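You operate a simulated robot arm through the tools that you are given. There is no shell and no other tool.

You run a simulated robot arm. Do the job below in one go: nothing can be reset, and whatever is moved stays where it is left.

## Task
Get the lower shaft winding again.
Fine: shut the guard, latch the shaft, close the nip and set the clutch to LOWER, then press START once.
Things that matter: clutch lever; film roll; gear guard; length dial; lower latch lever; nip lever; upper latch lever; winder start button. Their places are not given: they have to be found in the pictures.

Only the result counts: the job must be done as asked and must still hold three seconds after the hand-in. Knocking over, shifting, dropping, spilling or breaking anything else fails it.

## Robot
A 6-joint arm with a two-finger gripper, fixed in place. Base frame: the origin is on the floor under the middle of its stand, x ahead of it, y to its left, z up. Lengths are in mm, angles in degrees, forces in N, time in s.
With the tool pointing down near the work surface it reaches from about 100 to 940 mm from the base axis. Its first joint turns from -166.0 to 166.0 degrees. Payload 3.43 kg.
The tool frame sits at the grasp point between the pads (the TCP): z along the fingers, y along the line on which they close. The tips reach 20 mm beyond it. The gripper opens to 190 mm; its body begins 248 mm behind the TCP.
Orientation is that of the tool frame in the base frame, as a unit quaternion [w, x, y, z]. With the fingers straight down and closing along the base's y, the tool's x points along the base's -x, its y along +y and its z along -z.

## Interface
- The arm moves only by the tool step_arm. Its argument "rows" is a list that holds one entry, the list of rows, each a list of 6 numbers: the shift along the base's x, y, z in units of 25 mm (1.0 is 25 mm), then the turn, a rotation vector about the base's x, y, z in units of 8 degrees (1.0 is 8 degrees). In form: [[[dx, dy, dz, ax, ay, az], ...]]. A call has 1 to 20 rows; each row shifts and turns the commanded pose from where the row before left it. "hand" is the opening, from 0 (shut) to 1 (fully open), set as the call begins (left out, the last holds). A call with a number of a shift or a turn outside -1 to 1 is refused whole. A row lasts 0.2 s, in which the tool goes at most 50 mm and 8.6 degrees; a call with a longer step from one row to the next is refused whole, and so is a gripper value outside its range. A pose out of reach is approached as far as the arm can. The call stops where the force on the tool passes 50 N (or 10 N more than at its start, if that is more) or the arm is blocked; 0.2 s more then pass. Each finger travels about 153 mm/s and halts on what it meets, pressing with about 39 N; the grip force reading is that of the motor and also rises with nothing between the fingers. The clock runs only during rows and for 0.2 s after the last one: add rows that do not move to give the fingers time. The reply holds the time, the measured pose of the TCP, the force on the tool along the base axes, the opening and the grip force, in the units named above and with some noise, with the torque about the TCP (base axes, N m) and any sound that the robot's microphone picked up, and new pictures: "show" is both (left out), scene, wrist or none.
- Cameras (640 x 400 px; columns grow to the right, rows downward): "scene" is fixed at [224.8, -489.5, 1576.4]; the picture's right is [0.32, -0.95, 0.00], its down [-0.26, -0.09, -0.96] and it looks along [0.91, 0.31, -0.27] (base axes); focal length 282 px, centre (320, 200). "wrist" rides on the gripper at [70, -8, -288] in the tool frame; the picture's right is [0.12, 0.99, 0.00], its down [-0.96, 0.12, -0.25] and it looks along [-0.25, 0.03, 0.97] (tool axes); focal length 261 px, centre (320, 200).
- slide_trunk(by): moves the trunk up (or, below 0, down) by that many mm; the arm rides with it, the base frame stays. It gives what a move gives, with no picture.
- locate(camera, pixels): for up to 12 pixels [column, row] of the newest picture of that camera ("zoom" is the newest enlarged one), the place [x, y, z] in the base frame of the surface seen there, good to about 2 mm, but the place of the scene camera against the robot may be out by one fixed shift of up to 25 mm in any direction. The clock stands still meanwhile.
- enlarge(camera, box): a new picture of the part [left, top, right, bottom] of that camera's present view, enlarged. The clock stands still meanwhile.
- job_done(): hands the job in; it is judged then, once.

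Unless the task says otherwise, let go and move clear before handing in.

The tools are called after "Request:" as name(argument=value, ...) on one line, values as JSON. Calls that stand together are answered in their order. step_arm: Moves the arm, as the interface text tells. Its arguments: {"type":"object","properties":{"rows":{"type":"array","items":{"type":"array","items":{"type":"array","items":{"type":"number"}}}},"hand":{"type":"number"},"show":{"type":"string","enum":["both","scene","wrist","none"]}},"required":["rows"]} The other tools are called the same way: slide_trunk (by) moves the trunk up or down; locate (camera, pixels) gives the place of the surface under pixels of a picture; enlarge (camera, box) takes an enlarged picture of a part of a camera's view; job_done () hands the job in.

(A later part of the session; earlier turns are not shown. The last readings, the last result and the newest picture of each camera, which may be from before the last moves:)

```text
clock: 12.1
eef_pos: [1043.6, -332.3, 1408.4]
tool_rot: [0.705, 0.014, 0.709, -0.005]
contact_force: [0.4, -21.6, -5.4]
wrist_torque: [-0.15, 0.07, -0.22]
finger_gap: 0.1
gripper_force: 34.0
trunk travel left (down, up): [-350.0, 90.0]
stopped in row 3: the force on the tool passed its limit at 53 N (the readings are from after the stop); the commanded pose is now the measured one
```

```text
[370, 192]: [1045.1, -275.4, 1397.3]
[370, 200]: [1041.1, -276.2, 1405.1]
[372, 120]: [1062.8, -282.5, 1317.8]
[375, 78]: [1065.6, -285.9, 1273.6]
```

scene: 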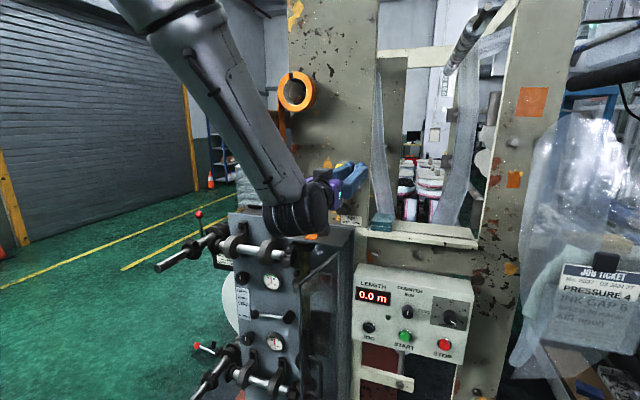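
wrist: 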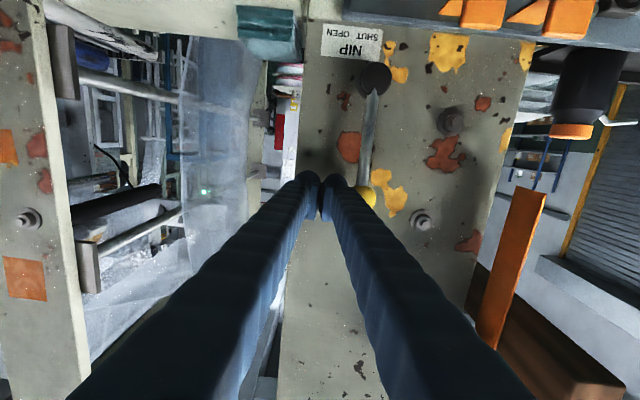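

The lever doesn't move at 53 N, although it lifted with almost no force before, so it's at its SHUT stop. I'll back off sideways, retreat in −x, and check that it stays.

Request:
step_arm(rows=[[[0, -0.4, 0, 0, 0, 0], [0, -0.6, 0, 0, 0, 0], [0, -0.6, 0, 0, 0, 0], [-1, 0, 0, 0, 0, 0], [-1, 0, 0, 0, 0, 0], [-1, 0, 0, 0, 0, 0], [-1, 0, 0, 0, 0, 0], [-1, 0, 0, 0, 0, 0], [0, 0, 0, 0, 0, 0]]])

Request:
enlarge(camera="wrist", box=[280, 20, 460, 240])

Request:
enlarge(camera="scene", box=[300, 140, 420, 240])

```text
clock: 14.1
eef_pos: [918.7, -366.0, 1411.8]
tool_rot: [0.705, 0.012, 0.709, -0.004]
contact_force: [-0.1, -0.2, 0.4]
wrist_torque: [0.0, 0.03, 0.04]
finger_gap: 0.2
gripper_force: 33.8
trunk travel left (down, up): [-350.0, 90.0]
```

scene: 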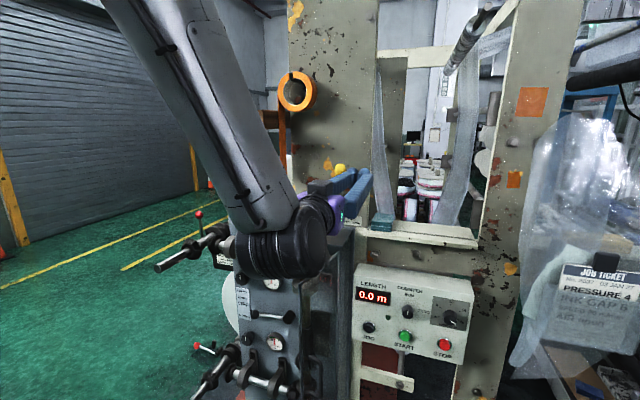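
wrist: 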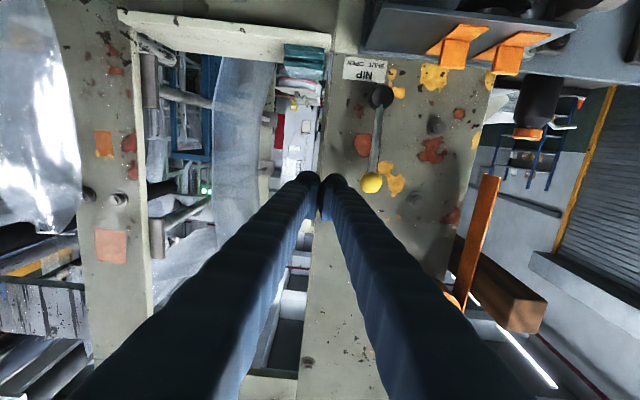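

```text
1.82 times, centred on (370, 130) of wrist
```

zoom: 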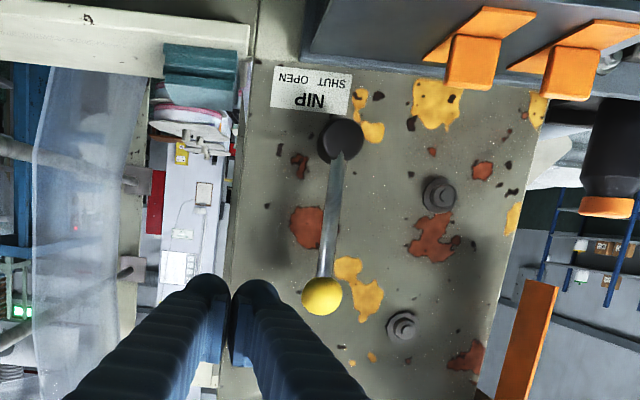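

```text
4.00 times, centred on (360, 190) of scene
```

zoom: 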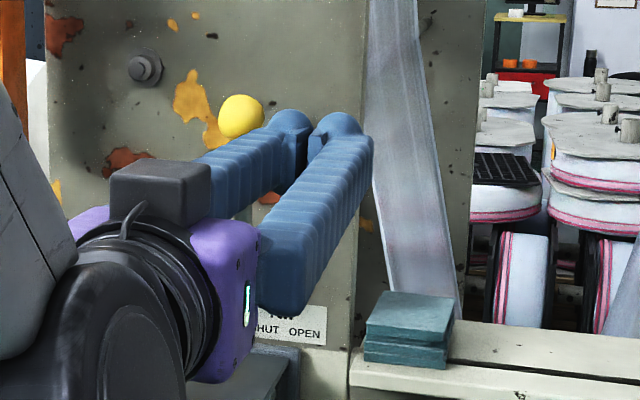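

The nip lever has stayed at SHUT. Next is the guard: I'll move to the outer (−y) side of the open clear panel, above its handle, at about (760, -400, 1060).

Request:
step_arm(rows=[[[-0.42, -0.09, -0.94, 0, 0, 0], [-0.42, -0.09, -0.94, 0, 0, 0], [-0.42, -0.09, -0.94, 0, 0, 0], [-0.42, -0.09, -0.94, 0, 0, 0], [-0.42, -0.09, -0.94, 0, 0, 0], [-0.42, -0.09, -0.94, 0, 0, 0], [-0.42, -0.09, -0.94, 0, 0, 0], [-0.42, -0.09, -0.94, 0, 0, 0], [-0.42, -0.09, -0.94, 0, 0, 0], [-0.42, -0.09, -0.94, 0, 0, 0], [-0.42, -0.09, -0.94, 0, 0, 0], [-0.42, -0.09, -0.94, 0, 0, 0], [-0.42, -0.09, -0.94, 0, 0, 0], [-0.42, -0.09, -0.94, 0, 0, 0], [-0.42, -0.09, -0.94, 0, 0, 0], [0, 0, 0, 0, 0, 0]]])

Request:
enlarge(camera="scene", box=[270, 200, 420, 320])

```text
clock: 17.4
eef_pos: [842.4, -513.3, 1139.9]
tool_rot: [0.705, 0.012, 0.709, 0.003]
contact_force: [-0.3, 0.6, -0.4]
wrist_torque: [-0.03, -0.03, 0.04]
finger_gap: 0.0
gripper_force: 34.0
out of reach, approached as far as the arm can: row 5, 6, 7, 8, 9, 10, 11, 12, 13, 14, 15
trunk travel left (down, up): [-350.0, 90.0]
```

scene: 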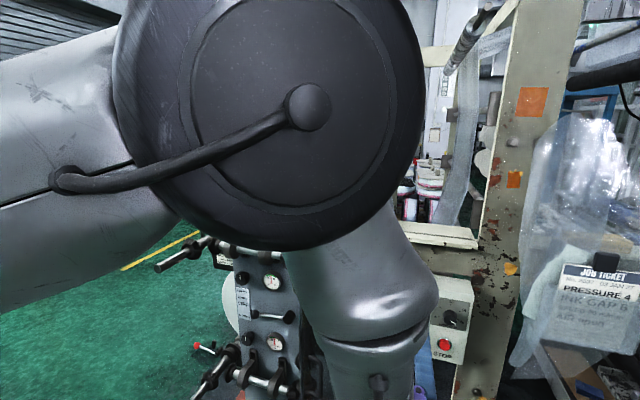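
wrist: 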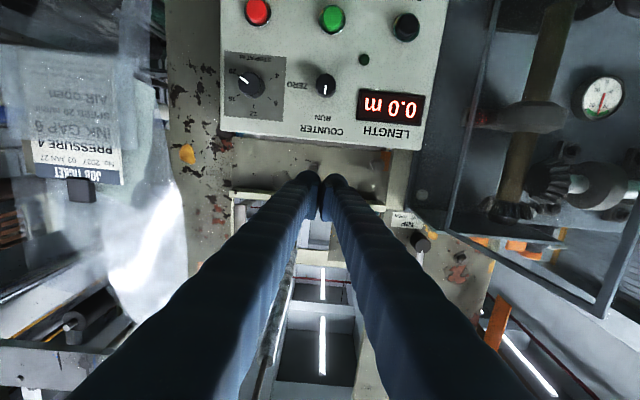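

```text
3.33 times, centred on (345, 260) of scene
```

zoom: 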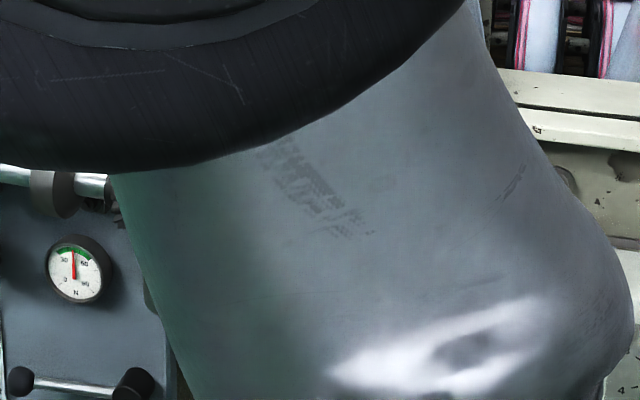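

The arm can't hold a level tool this close in at this height; it slid to (842, -513, 1140). I'll raise the arm again and lower the trunk instead, so the arm works in its comfortable range.

Request:
step_arm(rows=[[[0, 0.3, 0.945, 0, 0, 0], [0, 0.3, 0.945, 0, 0, 0], [0, 0.3, 0.945, 0, 0, 0], [0, 0.3, 0.945, 0, 0, 0], [0, 0.3, 0.945, 0, 0, 0], [0, 0.3, 0.945, 0, 0, 0], [0, 0.3, 0.945, 0, 0, 0], [0, 0.3, 0.945, 0, 0, 0], [0, 0.3, 0.945, 0, 0, 0], [0, 0.3, 0.945, 0, 0, 0], [0, 0.3, 0.945, 0, 0, 0], [0, 0, 0, 0, 0, 0]]], show="none")

```text
clock: 20.1
eef_pos: [847.0, -430.2, 1395.4]
tool_rot: [0.706, 0.011, 0.708, -0.004]
contact_force: [0.4, 0.8, 0.3]
wrist_torque: [0.01, 0.01, -0.01]
finger_gap: 0.1
gripper_force: 34.4
trunk travel left (down, up): [-350.0, 90.0]
```

The arm is up at (847, -430, 1395). Sliding the trunk down 350 mm brings the tool to z≈1045 in clear space between the guard and the control box.

Request:
slide_trunk(by=-350)

Request:
step_arm(rows=[[[0, 0, 0, 0, 0, 0]]])

Request:
enlarge(camera="wrist", box=[300, 0, 640, 400])

```text
clock: 23.5
eef_pos: [847.4, -429.1, 1046.7]
tool_rot: [0.706, 0.012, 0.708, -0.004]
contact_force: [0.3, -0.4, -0.2]
wrist_torque: [0.05, 0.03, 0.0]
finger_gap: 0.2
gripper_force: 34.0
trunk travel left (down, up): [0.0, 440.0]
```

```text
clock: 23.9
eef_pos: [847.7, -428.4, 1046.3]
tool_rot: [0.706, 0.011, 0.709, -0.003]
contact_force: [0.9, -0.1, -0.7]
wrist_torque: [0.0, 0.03, 0.0]
finger_gap: 0.0
gripper_force: 34.9
trunk travel left (down, up): [0.0, 440.0]
```

scene: 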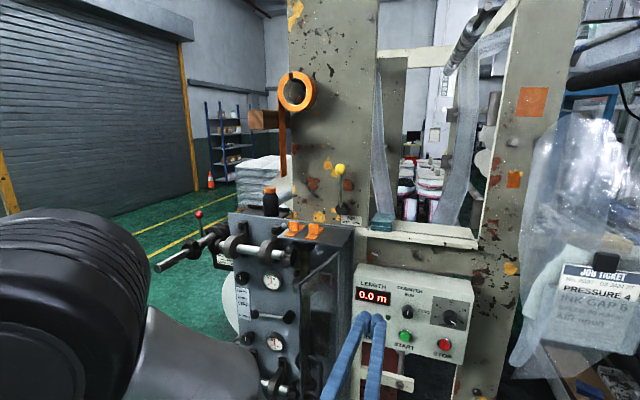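
wrist: 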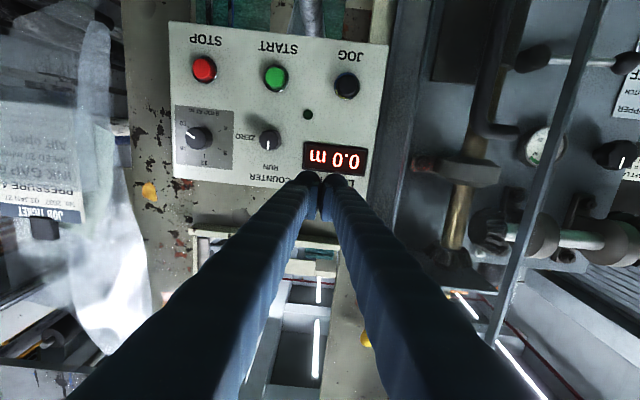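

```text
1.00 times, centred on (470, 200) of wrist (not enlarged: the box is as wide or as high as the picture)
```

zoom: 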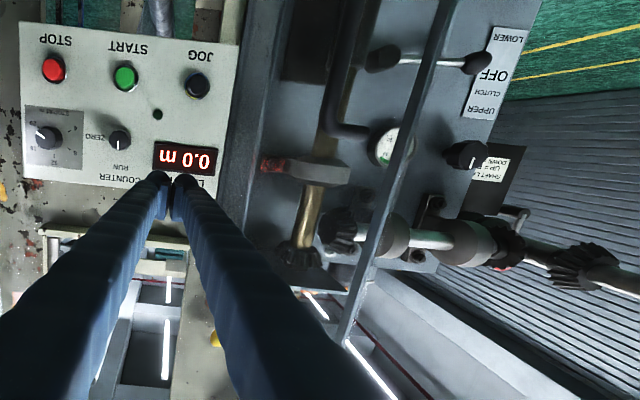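

Good view: START at wrist (276,77), STOP (204,69), JOG (346,84), and the guard's free edge runs diagonally from (600,0) to (490,340). I'll locate the buttons and the guard points in the wrist frame.

Request:
locate(camera="wrist", pixels=[[276, 77], [346, 84], [204, 69], [268, 138], [250, 110], [300, 120], [545, 190], [575, 100], [500, 310], [480, 128], [505, 133], [425, 250]])

Request:
locate(camera="zoom", pixels=[[385, 57], [430, 60], [475, 62], [489, 75], [490, 40], [330, 128], [345, 20], [365, 135], [405, 180], [280, 200], [300, 160], [345, 330]])

```text
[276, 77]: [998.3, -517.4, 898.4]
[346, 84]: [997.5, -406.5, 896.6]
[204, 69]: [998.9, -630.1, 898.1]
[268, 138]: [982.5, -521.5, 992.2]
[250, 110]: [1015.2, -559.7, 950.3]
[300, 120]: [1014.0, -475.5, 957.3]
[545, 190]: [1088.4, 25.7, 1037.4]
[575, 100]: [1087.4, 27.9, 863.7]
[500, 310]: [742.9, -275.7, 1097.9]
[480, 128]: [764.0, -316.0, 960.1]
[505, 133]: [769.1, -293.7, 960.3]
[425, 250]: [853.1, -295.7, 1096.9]
```

```text
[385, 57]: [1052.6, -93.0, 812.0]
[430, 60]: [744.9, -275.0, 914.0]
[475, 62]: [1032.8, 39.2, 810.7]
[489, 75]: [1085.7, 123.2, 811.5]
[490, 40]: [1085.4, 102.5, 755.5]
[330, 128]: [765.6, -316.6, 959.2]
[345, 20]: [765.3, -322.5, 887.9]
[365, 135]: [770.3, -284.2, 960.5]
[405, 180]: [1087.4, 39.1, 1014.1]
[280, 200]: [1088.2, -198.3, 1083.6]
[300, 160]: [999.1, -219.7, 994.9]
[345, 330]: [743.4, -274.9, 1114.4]
```

START is at (998, -517, 898) and the guard's free edge at (743, -275), with the handle below z≈960. I'll stage beside the guard's outer face at (772, -345, 1065).

Request:
step_arm(rows=[[[-0.76, 0, 0.19, 0, 0, 0], [-0.76, 0, 0.19, 0, 0, 0], [-0.76, 0, 0.19, 0, 0, 0], [-0.76, 0, 0.19, 0, 0, 0], [0, 0.83, 0, 0, 0, 0], [0, 0.83, 0, 0, 0, 0], [0, 0.83, 0, 0, 0, 0], [0, 0.83, 0, 0, 0, 0], [0, 0, 0, 0, 0, 0]]])

```text
clock: 25.9
eef_pos: [771.6, -345.1, 1063.1]
tool_rot: [0.706, 0.012, 0.709, -0.003]
contact_force: [-0.3, -0.2, 0.5]
wrist_torque: [-0.01, -0.02, -0.01]
finger_gap: 0.0
gripper_force: 34.5
trunk travel left (down, up): [0.0, 440.0]
```

scene: 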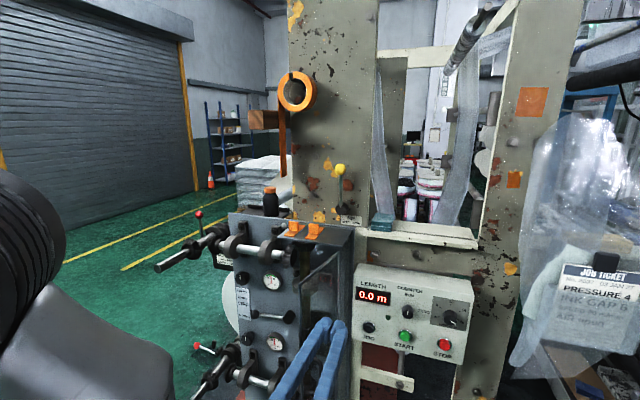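
wrist: 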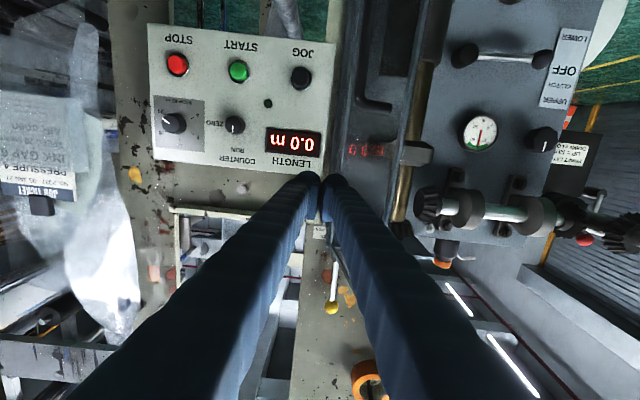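

The tool is beside the guard without contact. I'll now push the panel +y then +x along its closing arc, pausing at about 15° from shut to check.

Request:
step_arm(rows=[[[0.02, 0.62, 0, 0, 0, 0], [0.02, 0.62, 0, 0, 0, 0], [0.32, 0.82, 0, 0, 0, 0], [0.32, 0.82, 0, 0, 0, 0], [0.44, 0.58, 0, 0, 0, 0], [0.44, 0.58, 0, 0, 0, 0], [0.58, 0.44, 0, 0, 0, 0], [0.58, 0.44, 0, 0, 0, 0], [0.68, 0.28, 0, 0, 0, 0], [0.68, 0.28, 0, 0, 0, 0], [0, 0, 0, 0, 0, 0]]])

Request:
enlarge(camera="scene", box=[220, 220, 400, 400])

```text
clock: 28.3
eef_pos: [880.9, -221.5, 1083.8]
tool_rot: [0.705, 0.012, 0.709, -0.001]
contact_force: [0.1, -0.5, -0.1]
wrist_torque: [-0.04, -0.04, -0.01]
finger_gap: 0.0
gripper_force: 34.3
out of reach, approached as far as the arm can: row 3, 4, 5, 7
trunk travel left (down, up): [0.0, 440.0]
```

scene: 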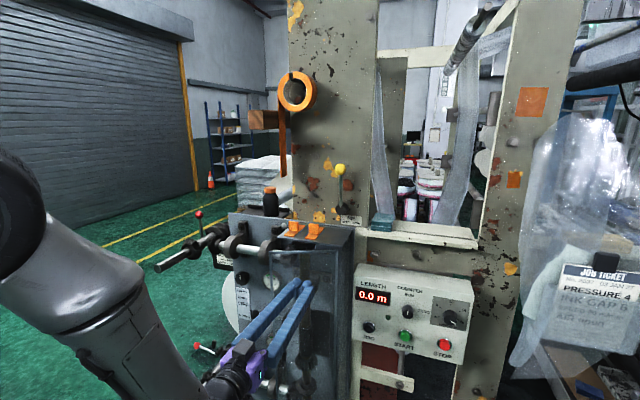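
wrist: 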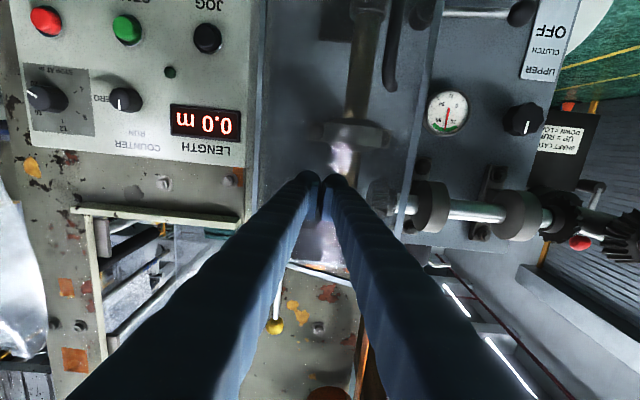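

```text
2.22 times, centred on (310, 310) of scene
```

zoom: 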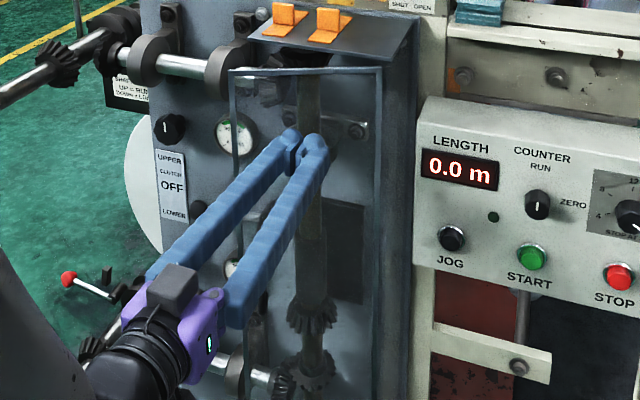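

The panel is almost shut (scene zoom frame from (235,70) to (380,70)). I'll keep pushing +x in small steps until it meets its stop.

Request:
step_arm(rows=[[[0.4, 0.1, 0, 0, 0, 0], [0.4, 0.1, 0, 0, 0, 0], [0.4, 0.1, 0, 0, 0, 0], [0.3, 0, 0, 0, 0, 0], [0.2, 0, 0, 0, 0, 0], [0.2, 0, 0, 0, 0, 0], [0.2, 0, 0, 0, 0, 0], [0.2, 0, 0, 0, 0, 0], [0.2, 0, 0, 0, 0, 0]]])

Request:
enlarge(camera="scene", box=[220, 220, 400, 400])

```text
clock: 29.9
eef_pos: [925.7, -211.5, 1082.9]
tool_rot: [0.705, 0.012, 0.709, -0.004]
contact_force: [-36.2, 3.1, 6.9]
wrist_torque: [0.04, -0.31, 0.46]
finger_gap: 6.3
gripper_force: 34.1
trunk travel left (down, up): [0.0, 440.0]
stopped in row 8: the force on the tool passed its limit at 59 N (the readings are from after the stop); the commanded pose is now the measured one
```

scene: 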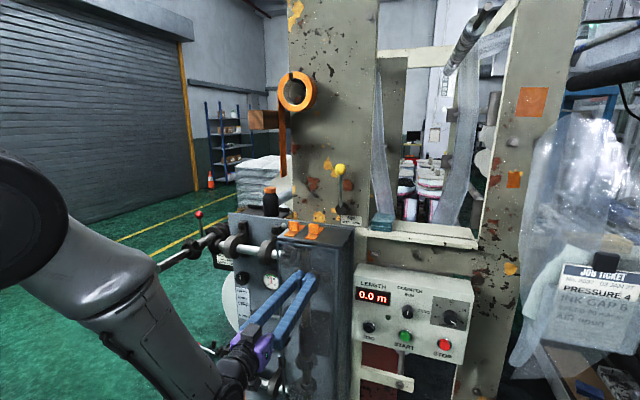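
wrist: 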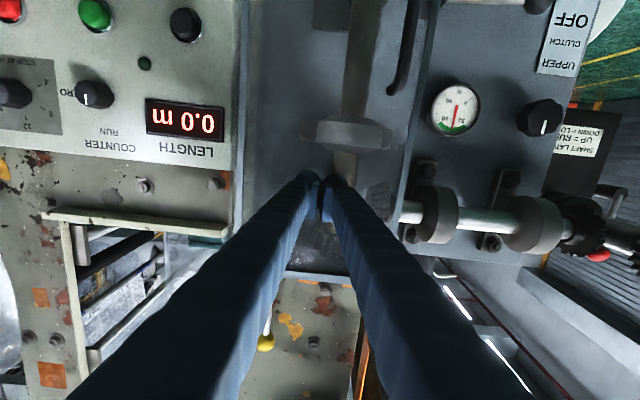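

```text
2.22 times, centred on (310, 310) of scene
```

zoom: 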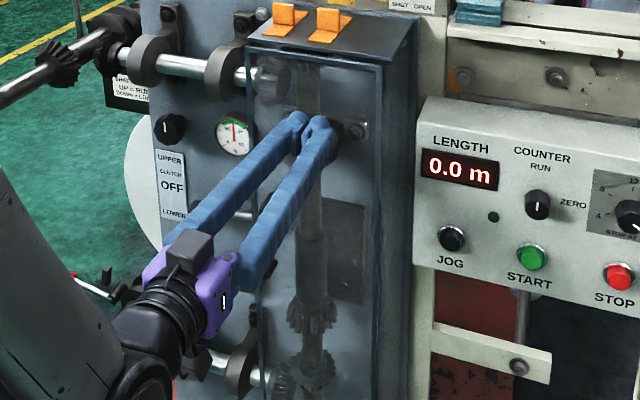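

The panel met a hard stop (59 N) with its frame flush under the tray's front edge, so the guard is shut. I'll retreat straight back and verify it stays closed.

Request:
step_arm(rows=[[[-0.5, 0, 0, 0, 0, 0], [-1, 0, 0, 0, 0, 0], [-1, 0, 0, 0, 0, 0], [-1, 0, 0, 0, 0, 0], [0, 0, 0, 0, 0, 0], [0, 0, 0, 0, 0, 0]]])

Request:
enlarge(camera="scene", box=[220, 220, 400, 400])

Request:
enlarge(camera="wrist", box=[340, 0, 640, 200])

```text
clock: 31.3
eef_pos: [845.8, -219.6, 1090.7]
tool_rot: [0.702, 0.014, 0.712, 0.001]
contact_force: [-0.5, 0.7, -0.3]
wrist_torque: [-0.01, -0.01, -0.02]
finger_gap: 0.0
gripper_force: 34.3
out of reach, approached as far as the arm can: row 3, 4
trunk travel left (down, up): [0.0, 440.0]
```

scene: 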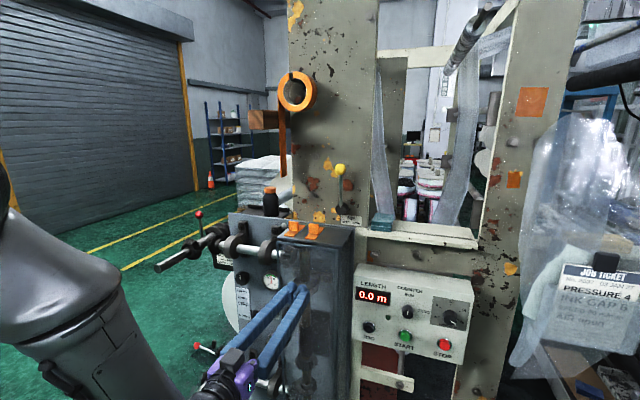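
wrist: 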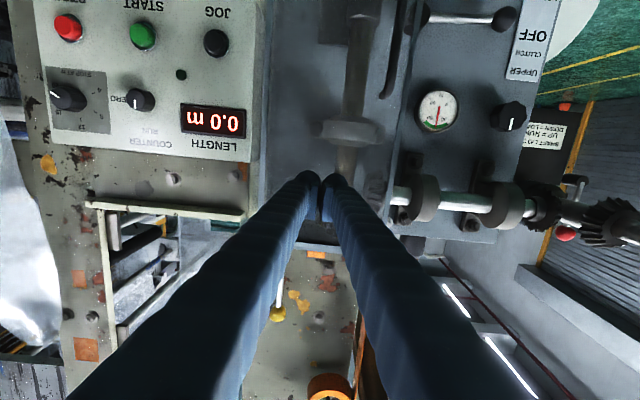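

```text
2.22 times, centred on (310, 310) of scene
```

zoom: 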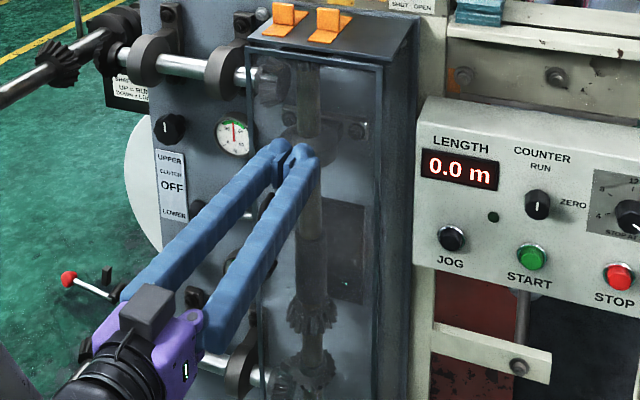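

```text
2.00 times, centred on (490, 100) of wrist
```

zoom: 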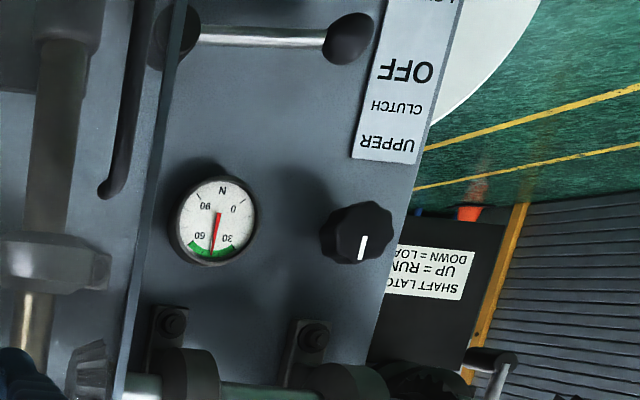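

The guard stays shut after release. Next is the clutch; first I'll locate the protruding winding shafts and bearings on the left so I can plan a clear path to the clutch knob.

Request:
locate(camera="scene", pixels=[[158, 267], [190, 248], [205, 243], [228, 243], [245, 245], [262, 248], [200, 398], [215, 372], [240, 378], [262, 385], [243, 277], [247, 340]])

Request:
locate(camera="zoom", pixels=[[350, 40], [350, 25], [330, 40], [180, 40], [262, 35], [345, 160], [120, 170], [360, 235], [385, 380], [480, 360], [510, 390], [150, 60]])

```text
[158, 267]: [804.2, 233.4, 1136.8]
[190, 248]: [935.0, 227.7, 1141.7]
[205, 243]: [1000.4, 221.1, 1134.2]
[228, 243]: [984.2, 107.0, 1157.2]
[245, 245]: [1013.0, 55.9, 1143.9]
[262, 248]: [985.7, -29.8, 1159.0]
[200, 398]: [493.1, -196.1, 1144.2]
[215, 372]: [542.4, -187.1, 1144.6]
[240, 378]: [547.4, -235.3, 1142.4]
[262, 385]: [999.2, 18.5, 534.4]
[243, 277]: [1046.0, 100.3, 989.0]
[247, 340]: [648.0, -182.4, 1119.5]
```

```text
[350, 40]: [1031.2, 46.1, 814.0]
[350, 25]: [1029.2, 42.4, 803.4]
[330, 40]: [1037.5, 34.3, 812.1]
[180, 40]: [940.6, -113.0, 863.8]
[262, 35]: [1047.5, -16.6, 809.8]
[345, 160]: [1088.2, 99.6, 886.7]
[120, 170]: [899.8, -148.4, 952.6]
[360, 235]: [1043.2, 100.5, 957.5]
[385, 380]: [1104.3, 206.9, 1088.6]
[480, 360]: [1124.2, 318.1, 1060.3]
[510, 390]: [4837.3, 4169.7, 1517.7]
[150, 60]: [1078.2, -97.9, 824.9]
```

The upper winding shaft's tip is at about (799, 223, 1118), so a tool near y≈45 stays clear. I'll move to (870, 45, 890) in front of the clutch knob, pitching the tool about 20° nose-down so it stays within reach.

Request:
step_arm(rows=[[[0.087, 0.964, -0.73, 0, 0.227, 0], [0.087, 0.964, -0.73, 0, 0.227, 0], [0.087, 0.964, -0.73, 0, 0.227, 0], [0.087, 0.964, -0.73, 0, 0.227, 0], [0.087, 0.964, -0.73, 0, 0.227, 0], [0.087, 0.964, -0.73, 0, 0.227, 0], [0.087, 0.964, -0.73, 0, 0.227, 0], [0.087, 0.964, -0.73, 0, 0.227, 0], [0.087, 0.964, -0.73, 0, 0.227, 0], [0.087, 0.964, -0.73, 0, 0.227, 0], [0.087, 0.964, -0.73, 0, 0.227, 0], [0, 0, 0, 0, 0, 0]]])

```text
clock: 33.9
eef_pos: [894.8, -93.4, 985.6]
tool_rot: [0.567, 0.001, 0.824, 0.01]
contact_force: [0.4, 0.2, -0.2]
wrist_torque: [-0.01, 0.02, -0.03]
finger_gap: 0.0
gripper_force: 34.7
out of reach, approached as far as the arm can: row 1, 2, 3, 4, 5, 6, 7, 8, 9, 10, 11
trunk travel left (down, up): [0.0, 440.0]
```

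scene: 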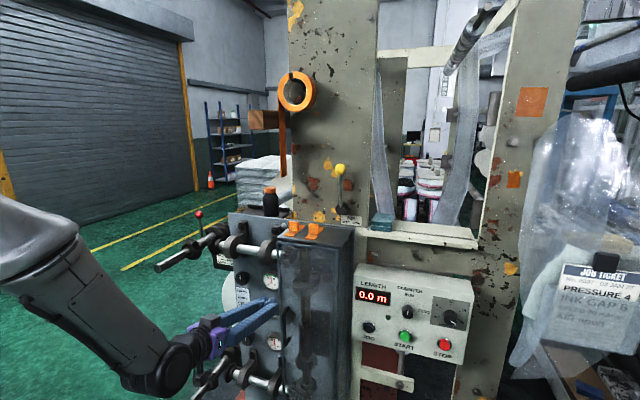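
wrist: 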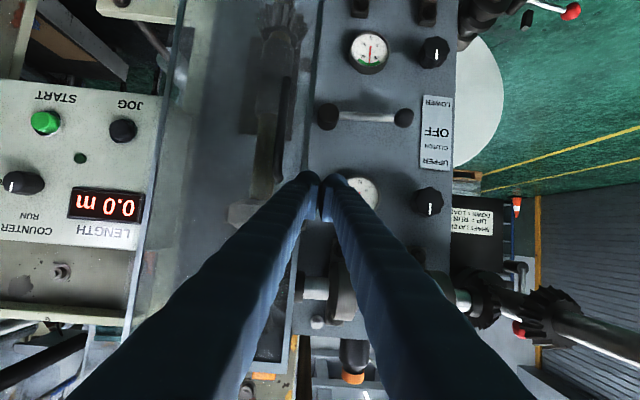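

The arm stopped at (895, -93, 986), pitched 21° down, on the edge of its workspace. I'll shift +y with a little +x, which keeps it in reach and clear of the guard edge at y≈-122.

Request:
step_arm(rows=[[[0.17, 0.915, 0, 0, 0, 0], [0.17, 0.915, 0, 0, 0, 0], [0.17, 0.915, 0, 0, 0, 0], [0.17, 0.915, 0, 0, 0, 0], [0.17, 0.915, 0, 0, 0, 0], [0.17, 0.915, 0, 0, 0, 0], [0, 0, 0, 0, 0, 0]]])

```text
clock: 35.5
eef_pos: [899.1, -92.7, 995.0]
tool_rot: [0.567, -0.001, 0.824, 0.009]
contact_force: [-0.9, 0.2, 0.7]
wrist_torque: [-0.01, 0.01, 0.0]
finger_gap: 0.1
gripper_force: 34.3
out of reach, approached as far as the arm can: row 1, 2, 3, 4, 5, 6
trunk travel left (down, up): [0.0, 440.0]
```

scene: 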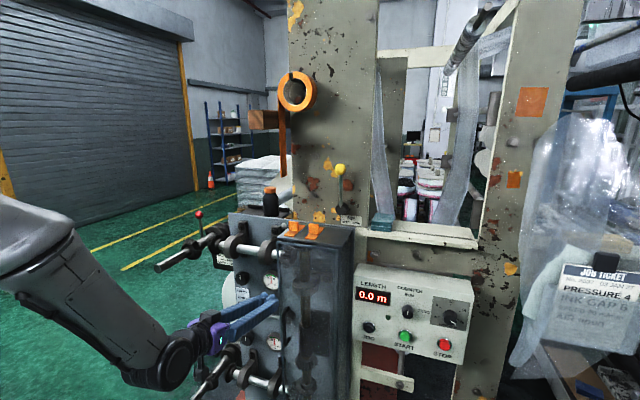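
wrist: 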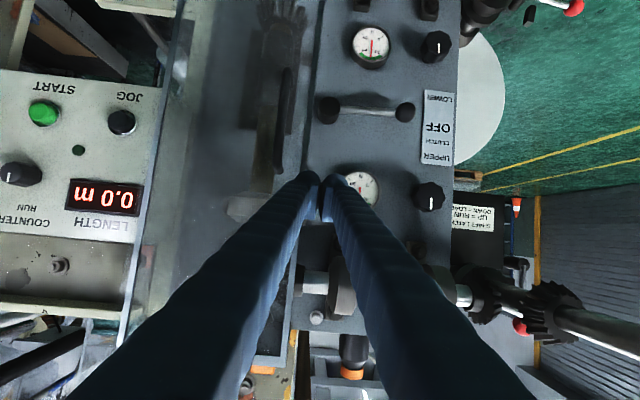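

The y coordinate did not move at all, so some joint limit is in the way. I'll locate points along the arm's links in the scene picture to understand its posture.

Request:
locate(camera="scene", pixels=[[10, 210], [60, 240], [40, 290], [90, 300], [120, 340], [155, 372], [190, 345], [215, 335], [240, 325], [5, 260], [130, 385], [205, 330]])

Request:
enlarge(camera="scene", box=[0, 180, 300, 400])

```text
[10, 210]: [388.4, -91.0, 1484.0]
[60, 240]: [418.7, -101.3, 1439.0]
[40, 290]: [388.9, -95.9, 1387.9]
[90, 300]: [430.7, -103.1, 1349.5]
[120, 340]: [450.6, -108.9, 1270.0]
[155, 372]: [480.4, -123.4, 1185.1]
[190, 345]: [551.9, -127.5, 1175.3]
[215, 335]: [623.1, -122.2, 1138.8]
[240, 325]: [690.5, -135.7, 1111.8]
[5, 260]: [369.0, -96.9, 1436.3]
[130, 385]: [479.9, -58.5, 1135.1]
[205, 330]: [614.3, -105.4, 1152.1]
```

```text
1.82 times, centred on (150, 290) of scene
```

zoom: 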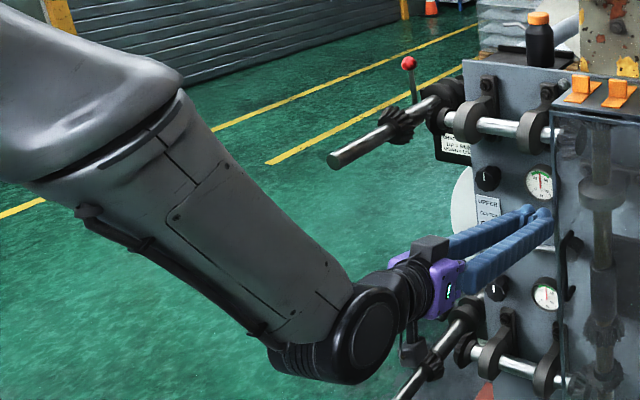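

The readings fit a wrist-roll limit: the tool can't swing further right relative to the arm plane. I'll yaw the tool about 22° to the left, which should free up +y motion.

Request:
step_arm(rows=[[[0, 0, 0, 0, 0, 0.7], [0, 0, 0, 0, 0, 0.7], [0, 0, 0, 0, 0, 0.7], [0, 0, 0, 0, 0, 0.7], [0, 0.8, 0, 0, 0, 0], [0, 0.8, 0, 0, 0, 0], [0, 0, 0, 0, 0, 0]]])

```text
clock: 37.1
eef_pos: [898.8, -51.5, 994.3]
tool_rot: [0.56, -0.148, 0.808, 0.105]
contact_force: [0.4, 1.5, -0.1]
wrist_torque: [-0.05, 0.01, -0.04]
finger_gap: 0.2
gripper_force: 34.4
trunk travel left (down, up): [0.0, 440.0]
```

scene: 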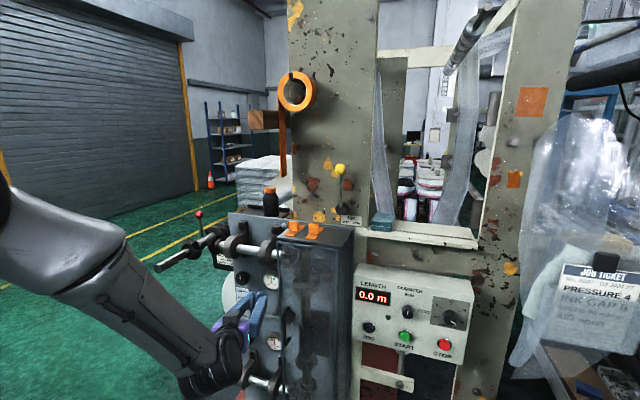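
wrist: 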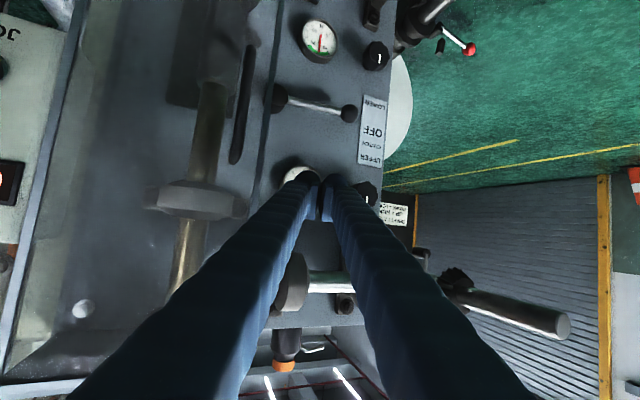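

That works: the tool moved to (899, -51, 994). I'll now approach above the clutch knob (centre about (1046, 44, 810)), stopping short at about z 875.

Request:
step_arm(rows=[[[0.834, 0.546, -0.68, 0, 0, 0], [0.834, 0.546, -0.68, 0, 0, 0], [0.834, 0.546, -0.68, 0, 0, 0], [0.834, 0.546, -0.68, 0, 0, 0], [0.834, 0.546, -0.68, 0, 0, 0], [0.834, 0.546, -0.68, 0, 0, 0], [0, 0, 0, 0, 0, 0]]])

Request:
enlarge(camera="scene", box=[200, 240, 340, 360])

Request:
enlarge(camera="wrist", box=[240, 40, 440, 220])

```text
clock: 38.7
eef_pos: [1021.3, 29.8, 890.9]
tool_rot: [0.559, -0.148, 0.809, 0.105]
contact_force: [-0.1, -0.9, 0.0]
wrist_torque: [0.03, -0.03, 0.0]
finger_gap: 0.0
gripper_force: 34.3
trunk travel left (down, up): [0.0, 440.0]
```

scene: 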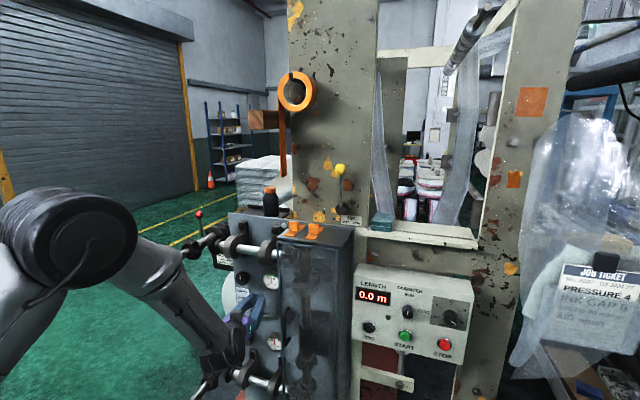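
wrist: 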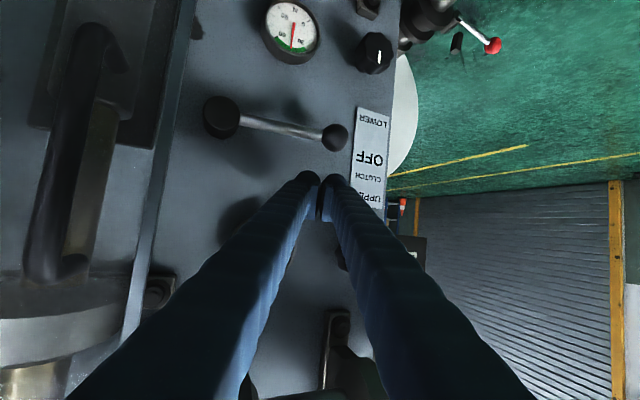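

```text
3.33 times, centred on (270, 300) of scene
```

zoom: 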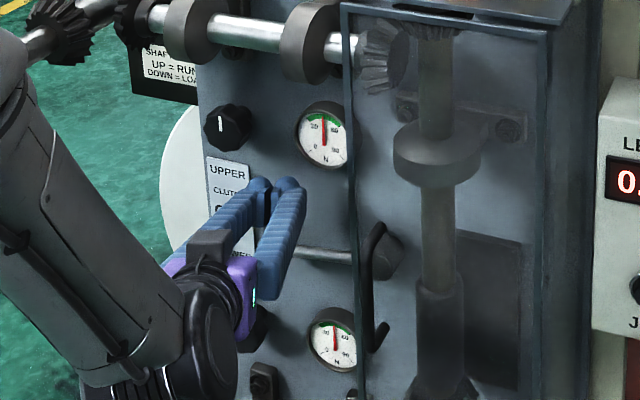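

```text
2.22 times, centred on (340, 130) of wrist
```

zoom: 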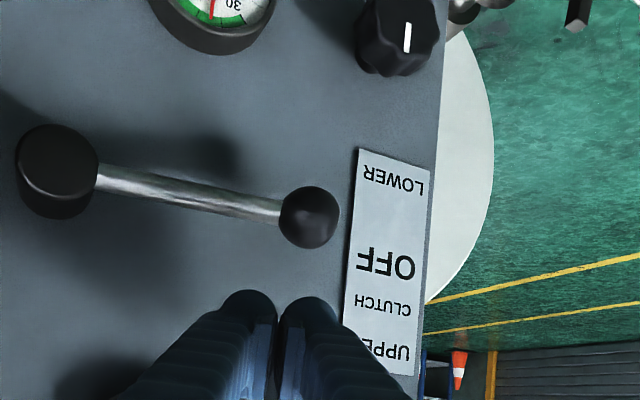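

Clear view of the clutch: hub at zoom (58,170), knob at (309,217), label LOWER at (395,180). I'll locate those for the final stroke.

Request:
locate(camera="zoom", pixels=[[309, 217], [309, 190], [309, 242], [335, 217], [283, 217], [58, 160], [25, 165], [95, 165], [190, 195], [395, 180], [390, 265], [395, 350]])

```text
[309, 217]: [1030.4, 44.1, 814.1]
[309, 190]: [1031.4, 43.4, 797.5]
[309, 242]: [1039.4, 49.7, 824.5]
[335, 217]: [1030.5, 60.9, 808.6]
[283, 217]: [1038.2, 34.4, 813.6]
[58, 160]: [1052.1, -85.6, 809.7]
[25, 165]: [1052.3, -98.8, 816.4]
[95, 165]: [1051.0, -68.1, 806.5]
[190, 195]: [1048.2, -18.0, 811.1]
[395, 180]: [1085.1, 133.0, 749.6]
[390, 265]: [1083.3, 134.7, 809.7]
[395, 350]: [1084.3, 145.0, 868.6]
```

Knob centre is about (1046, 46, 809) and hub about (·, -84, 812), confirming the lever is at OFF. I'll move over the knob and press it down in small steps toward LOWER, whose label is at z≈750.

Request:
step_arm(rows=[[[0.87, 0.49, -0.76, 0, 0, 0], [0, 0, -0.5, 0, 0, 0], [0, 0, -0.5, 0, 0, 0], [0, -0.05, -0.4, 0, 0, 0], [0, -0.05, -0.4, 0, 0, 0], [0, -0.1, -0.4, 0, 0, 0], [0, -0.1, -0.4, 0, 0, 0], [0, -0.1, -0.4, 0, 0, 0], [0, 0, 0, 0, 0, 0]]])

Request:
enlarge(camera="scene", box=[200, 240, 340, 360])

Request:
enlarge(camera="wrist", box=[240, 40, 440, 220])

```text
clock: 40.7
eef_pos: [1046.1, 32.3, 797.7]
tool_rot: [0.56, -0.148, 0.809, 0.106]
contact_force: [-0.2, 0.0, -0.1]
wrist_torque: [0.04, 0.0, -0.02]
finger_gap: 0.1
gripper_force: 34.7
trunk travel left (down, up): [0.0, 440.0]
```

scene: 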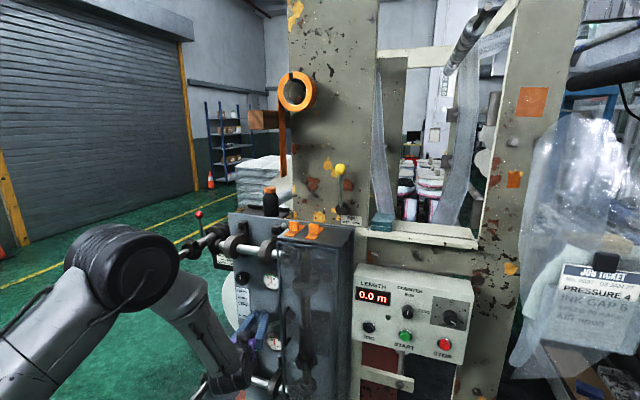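
wrist: 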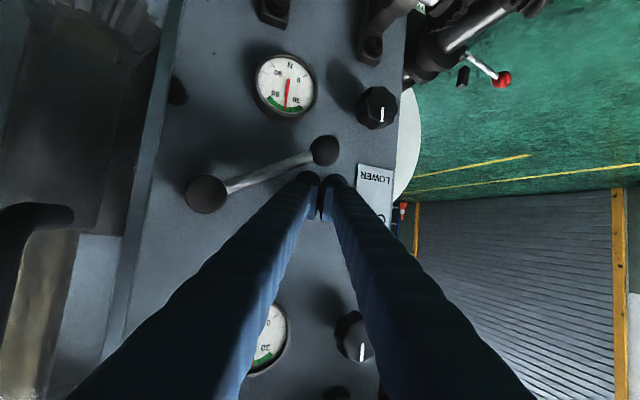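

```text
3.33 times, centred on (270, 300) of scene
```

zoom: 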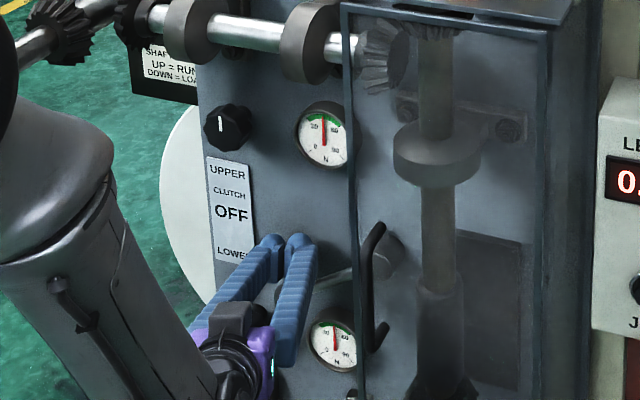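

```text
2.22 times, centred on (340, 130) of wrist
```

zoom: 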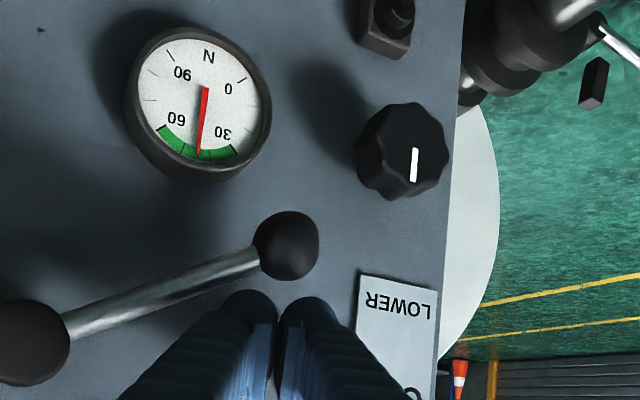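

The lever followed freely and now tilts downward. I'll measure its angle before deciding whether to push further.

Request:
locate(camera="zoom", pixels=[[288, 246], [288, 220], [310, 240], [265, 250], [35, 345], [160, 290], [405, 150], [205, 100], [395, 305]])

```text
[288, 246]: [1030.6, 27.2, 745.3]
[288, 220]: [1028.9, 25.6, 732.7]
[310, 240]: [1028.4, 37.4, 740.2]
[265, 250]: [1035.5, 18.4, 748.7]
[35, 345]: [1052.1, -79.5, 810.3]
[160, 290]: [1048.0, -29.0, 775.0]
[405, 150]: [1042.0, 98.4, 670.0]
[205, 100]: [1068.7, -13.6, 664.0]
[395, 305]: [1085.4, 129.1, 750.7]
```

The lever is about 32° down with no resistance yet. I'll press a bit further in 5 mm steps to feel for its end stop.

Request:
step_arm(rows=[[[0, -0.05, -0.2, 0, 0, 0], [0, -0.05, -0.2, 0, 0, 0], [0, -0.05, -0.2, 0, 0, 0], [0, 0, 0, 0, 0, 0]]])

Request:
enlarge(camera="wrist", box=[240, 40, 440, 220])

```text
clock: 41.7
eef_pos: [1046.6, 30.2, 785.6]
tool_rot: [0.561, -0.15, 0.807, 0.106]
contact_force: [2.5, 4.2, 10.1]
wrist_torque: [-0.21, -0.09, 0.14]
finger_gap: 0.0
gripper_force: 34.3
trunk travel left (down, up): [0.0, 440.0]
```

scene: 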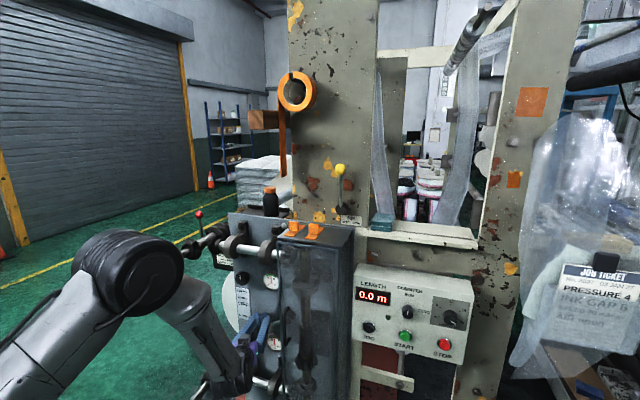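
wrist: 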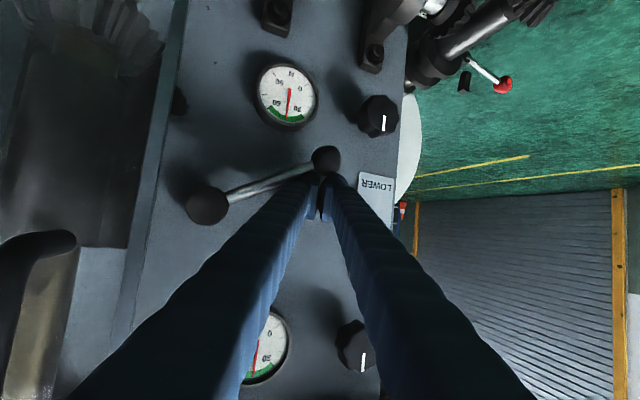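

```text
2.22 times, centred on (340, 130) of wrist
```

zoom: 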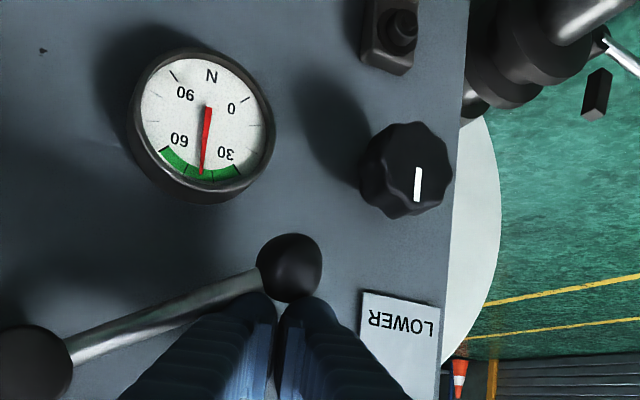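

There is about 10 N of resistance now; the knob may have reached its stop. I'll measure the knob again.

Request:
locate(camera="zoom", pixels=[[290, 266], [290, 240], [312, 260], [268, 270], [35, 365], [160, 310], [400, 320], [410, 170]])

Request:
enlarge(camera="scene", box=[210, 280, 310, 360])

```text
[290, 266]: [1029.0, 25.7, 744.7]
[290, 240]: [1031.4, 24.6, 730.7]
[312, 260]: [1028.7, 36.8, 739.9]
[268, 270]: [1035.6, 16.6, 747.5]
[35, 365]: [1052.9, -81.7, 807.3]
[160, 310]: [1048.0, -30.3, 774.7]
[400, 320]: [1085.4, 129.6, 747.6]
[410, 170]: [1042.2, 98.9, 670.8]
```

```text
5.00 times, centred on (260, 320) of scene
```

zoom: 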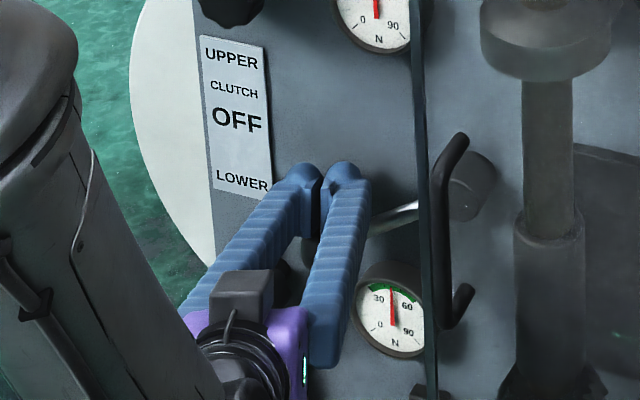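

The knob didn't move while the tool went down 12 mm, so it is against its stop at about 32°, at LOWER. I'll confirm with one small extra push, then lift away.

Request:
step_arm(rows=[[[0, 0, -0.15, 0, 0, 0], [0, 0, -0.15, 0, 0, 0]]])

Request:
enlarge(camera="wrist", box=[240, 40, 440, 220])

Request:
locate(camera="zoom", pixels=[[290, 272], [268, 276], [160, 316], [35, 365]])

```text
clock: 42.3
eef_pos: [1045.6, 29.0, 785.7]
tool_rot: [0.565, -0.149, 0.805, 0.104]
contact_force: [-0.2, 5.6, 45.0]
wrist_torque: [-1.33, -0.35, 0.04]
finger_gap: 0.2
gripper_force: 34.3
trunk travel left (down, up): [0.0, 440.0]
```

scene: 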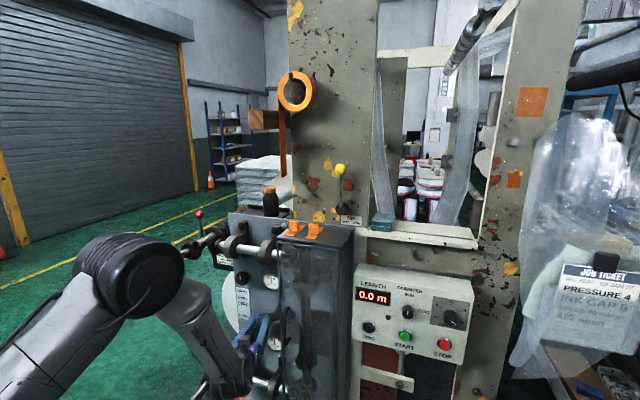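
wrist: 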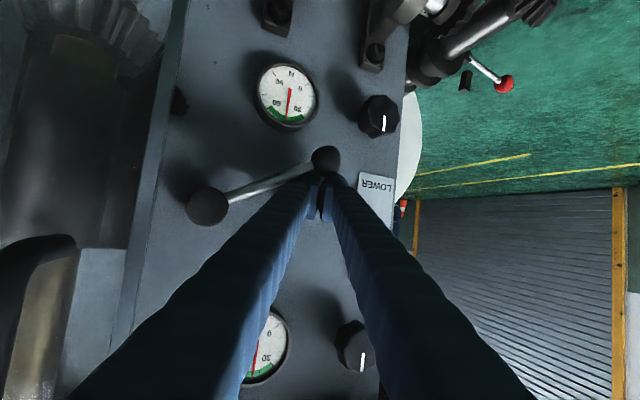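

```text
2.22 times, centred on (340, 130) of wrist
```

zoom: 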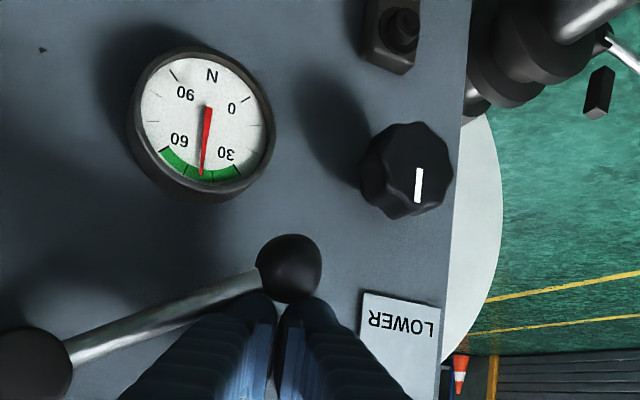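

```text
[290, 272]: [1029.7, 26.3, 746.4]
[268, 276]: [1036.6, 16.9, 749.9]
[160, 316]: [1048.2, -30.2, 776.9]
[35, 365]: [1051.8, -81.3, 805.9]
```

Force rose to 45 N with no movement, so the clutch is firmly at LOWER. I'll lift off the knob and retreat.

Request:
step_arm(rows=[[[0, 0, 0.5, 0, 0, 0], [0, 0, 0.6, 0, 0, 0], [-0.9, -0.36, 0.3, 0, 0, 0], [-0.9, -0.36, 0.3, 0, 0, 0], [-0.9, -0.36, 0.3, 0, 0, 0], [-0.9, -0.36, 0.3, 0, 0, 0], [-0.9, -0.36, 0.3, 0, 0, 0], [-0.9, -0.36, 0.3, 0, 0, 0], [0, 0, 0, 0, 0, 0]]])

Request:
enlarge(camera="wrist", box=[220, 20, 440, 200])

```text
clock: 44.3
eef_pos: [912.0, -25.2, 848.8]
tool_rot: [0.56, -0.148, 0.809, 0.105]
contact_force: [-0.1, -0.6, -0.7]
wrist_torque: [-0.02, 0.01, -0.04]
finger_gap: 0.1
gripper_force: 34.1
trunk travel left (down, up): [0.0, 440.0]
```

scene: 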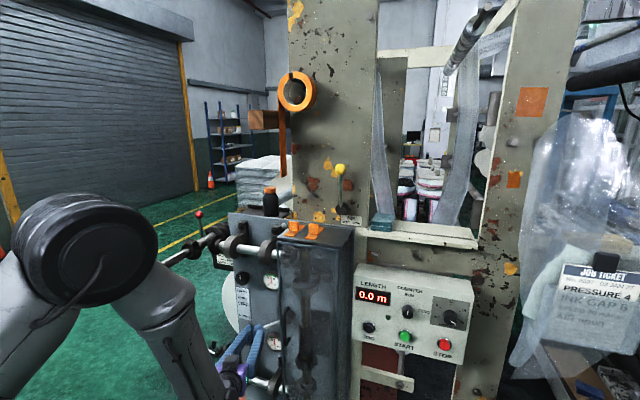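
wrist: 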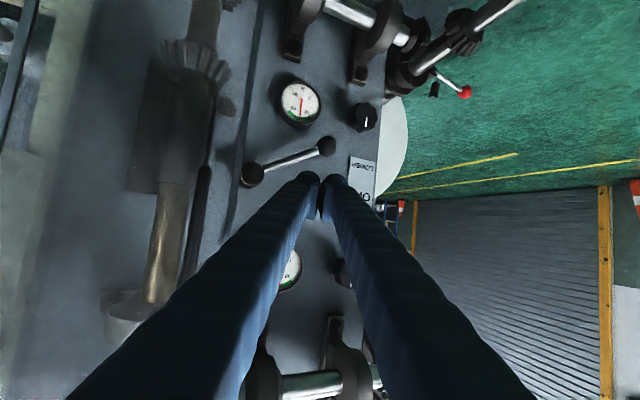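

```text
2.22 times, centred on (330, 110) of wrist
```

zoom: 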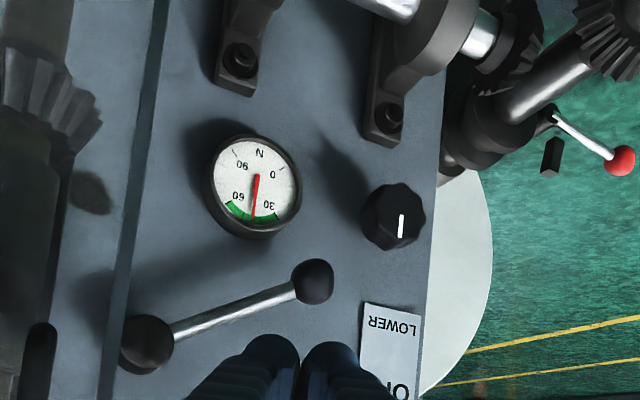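

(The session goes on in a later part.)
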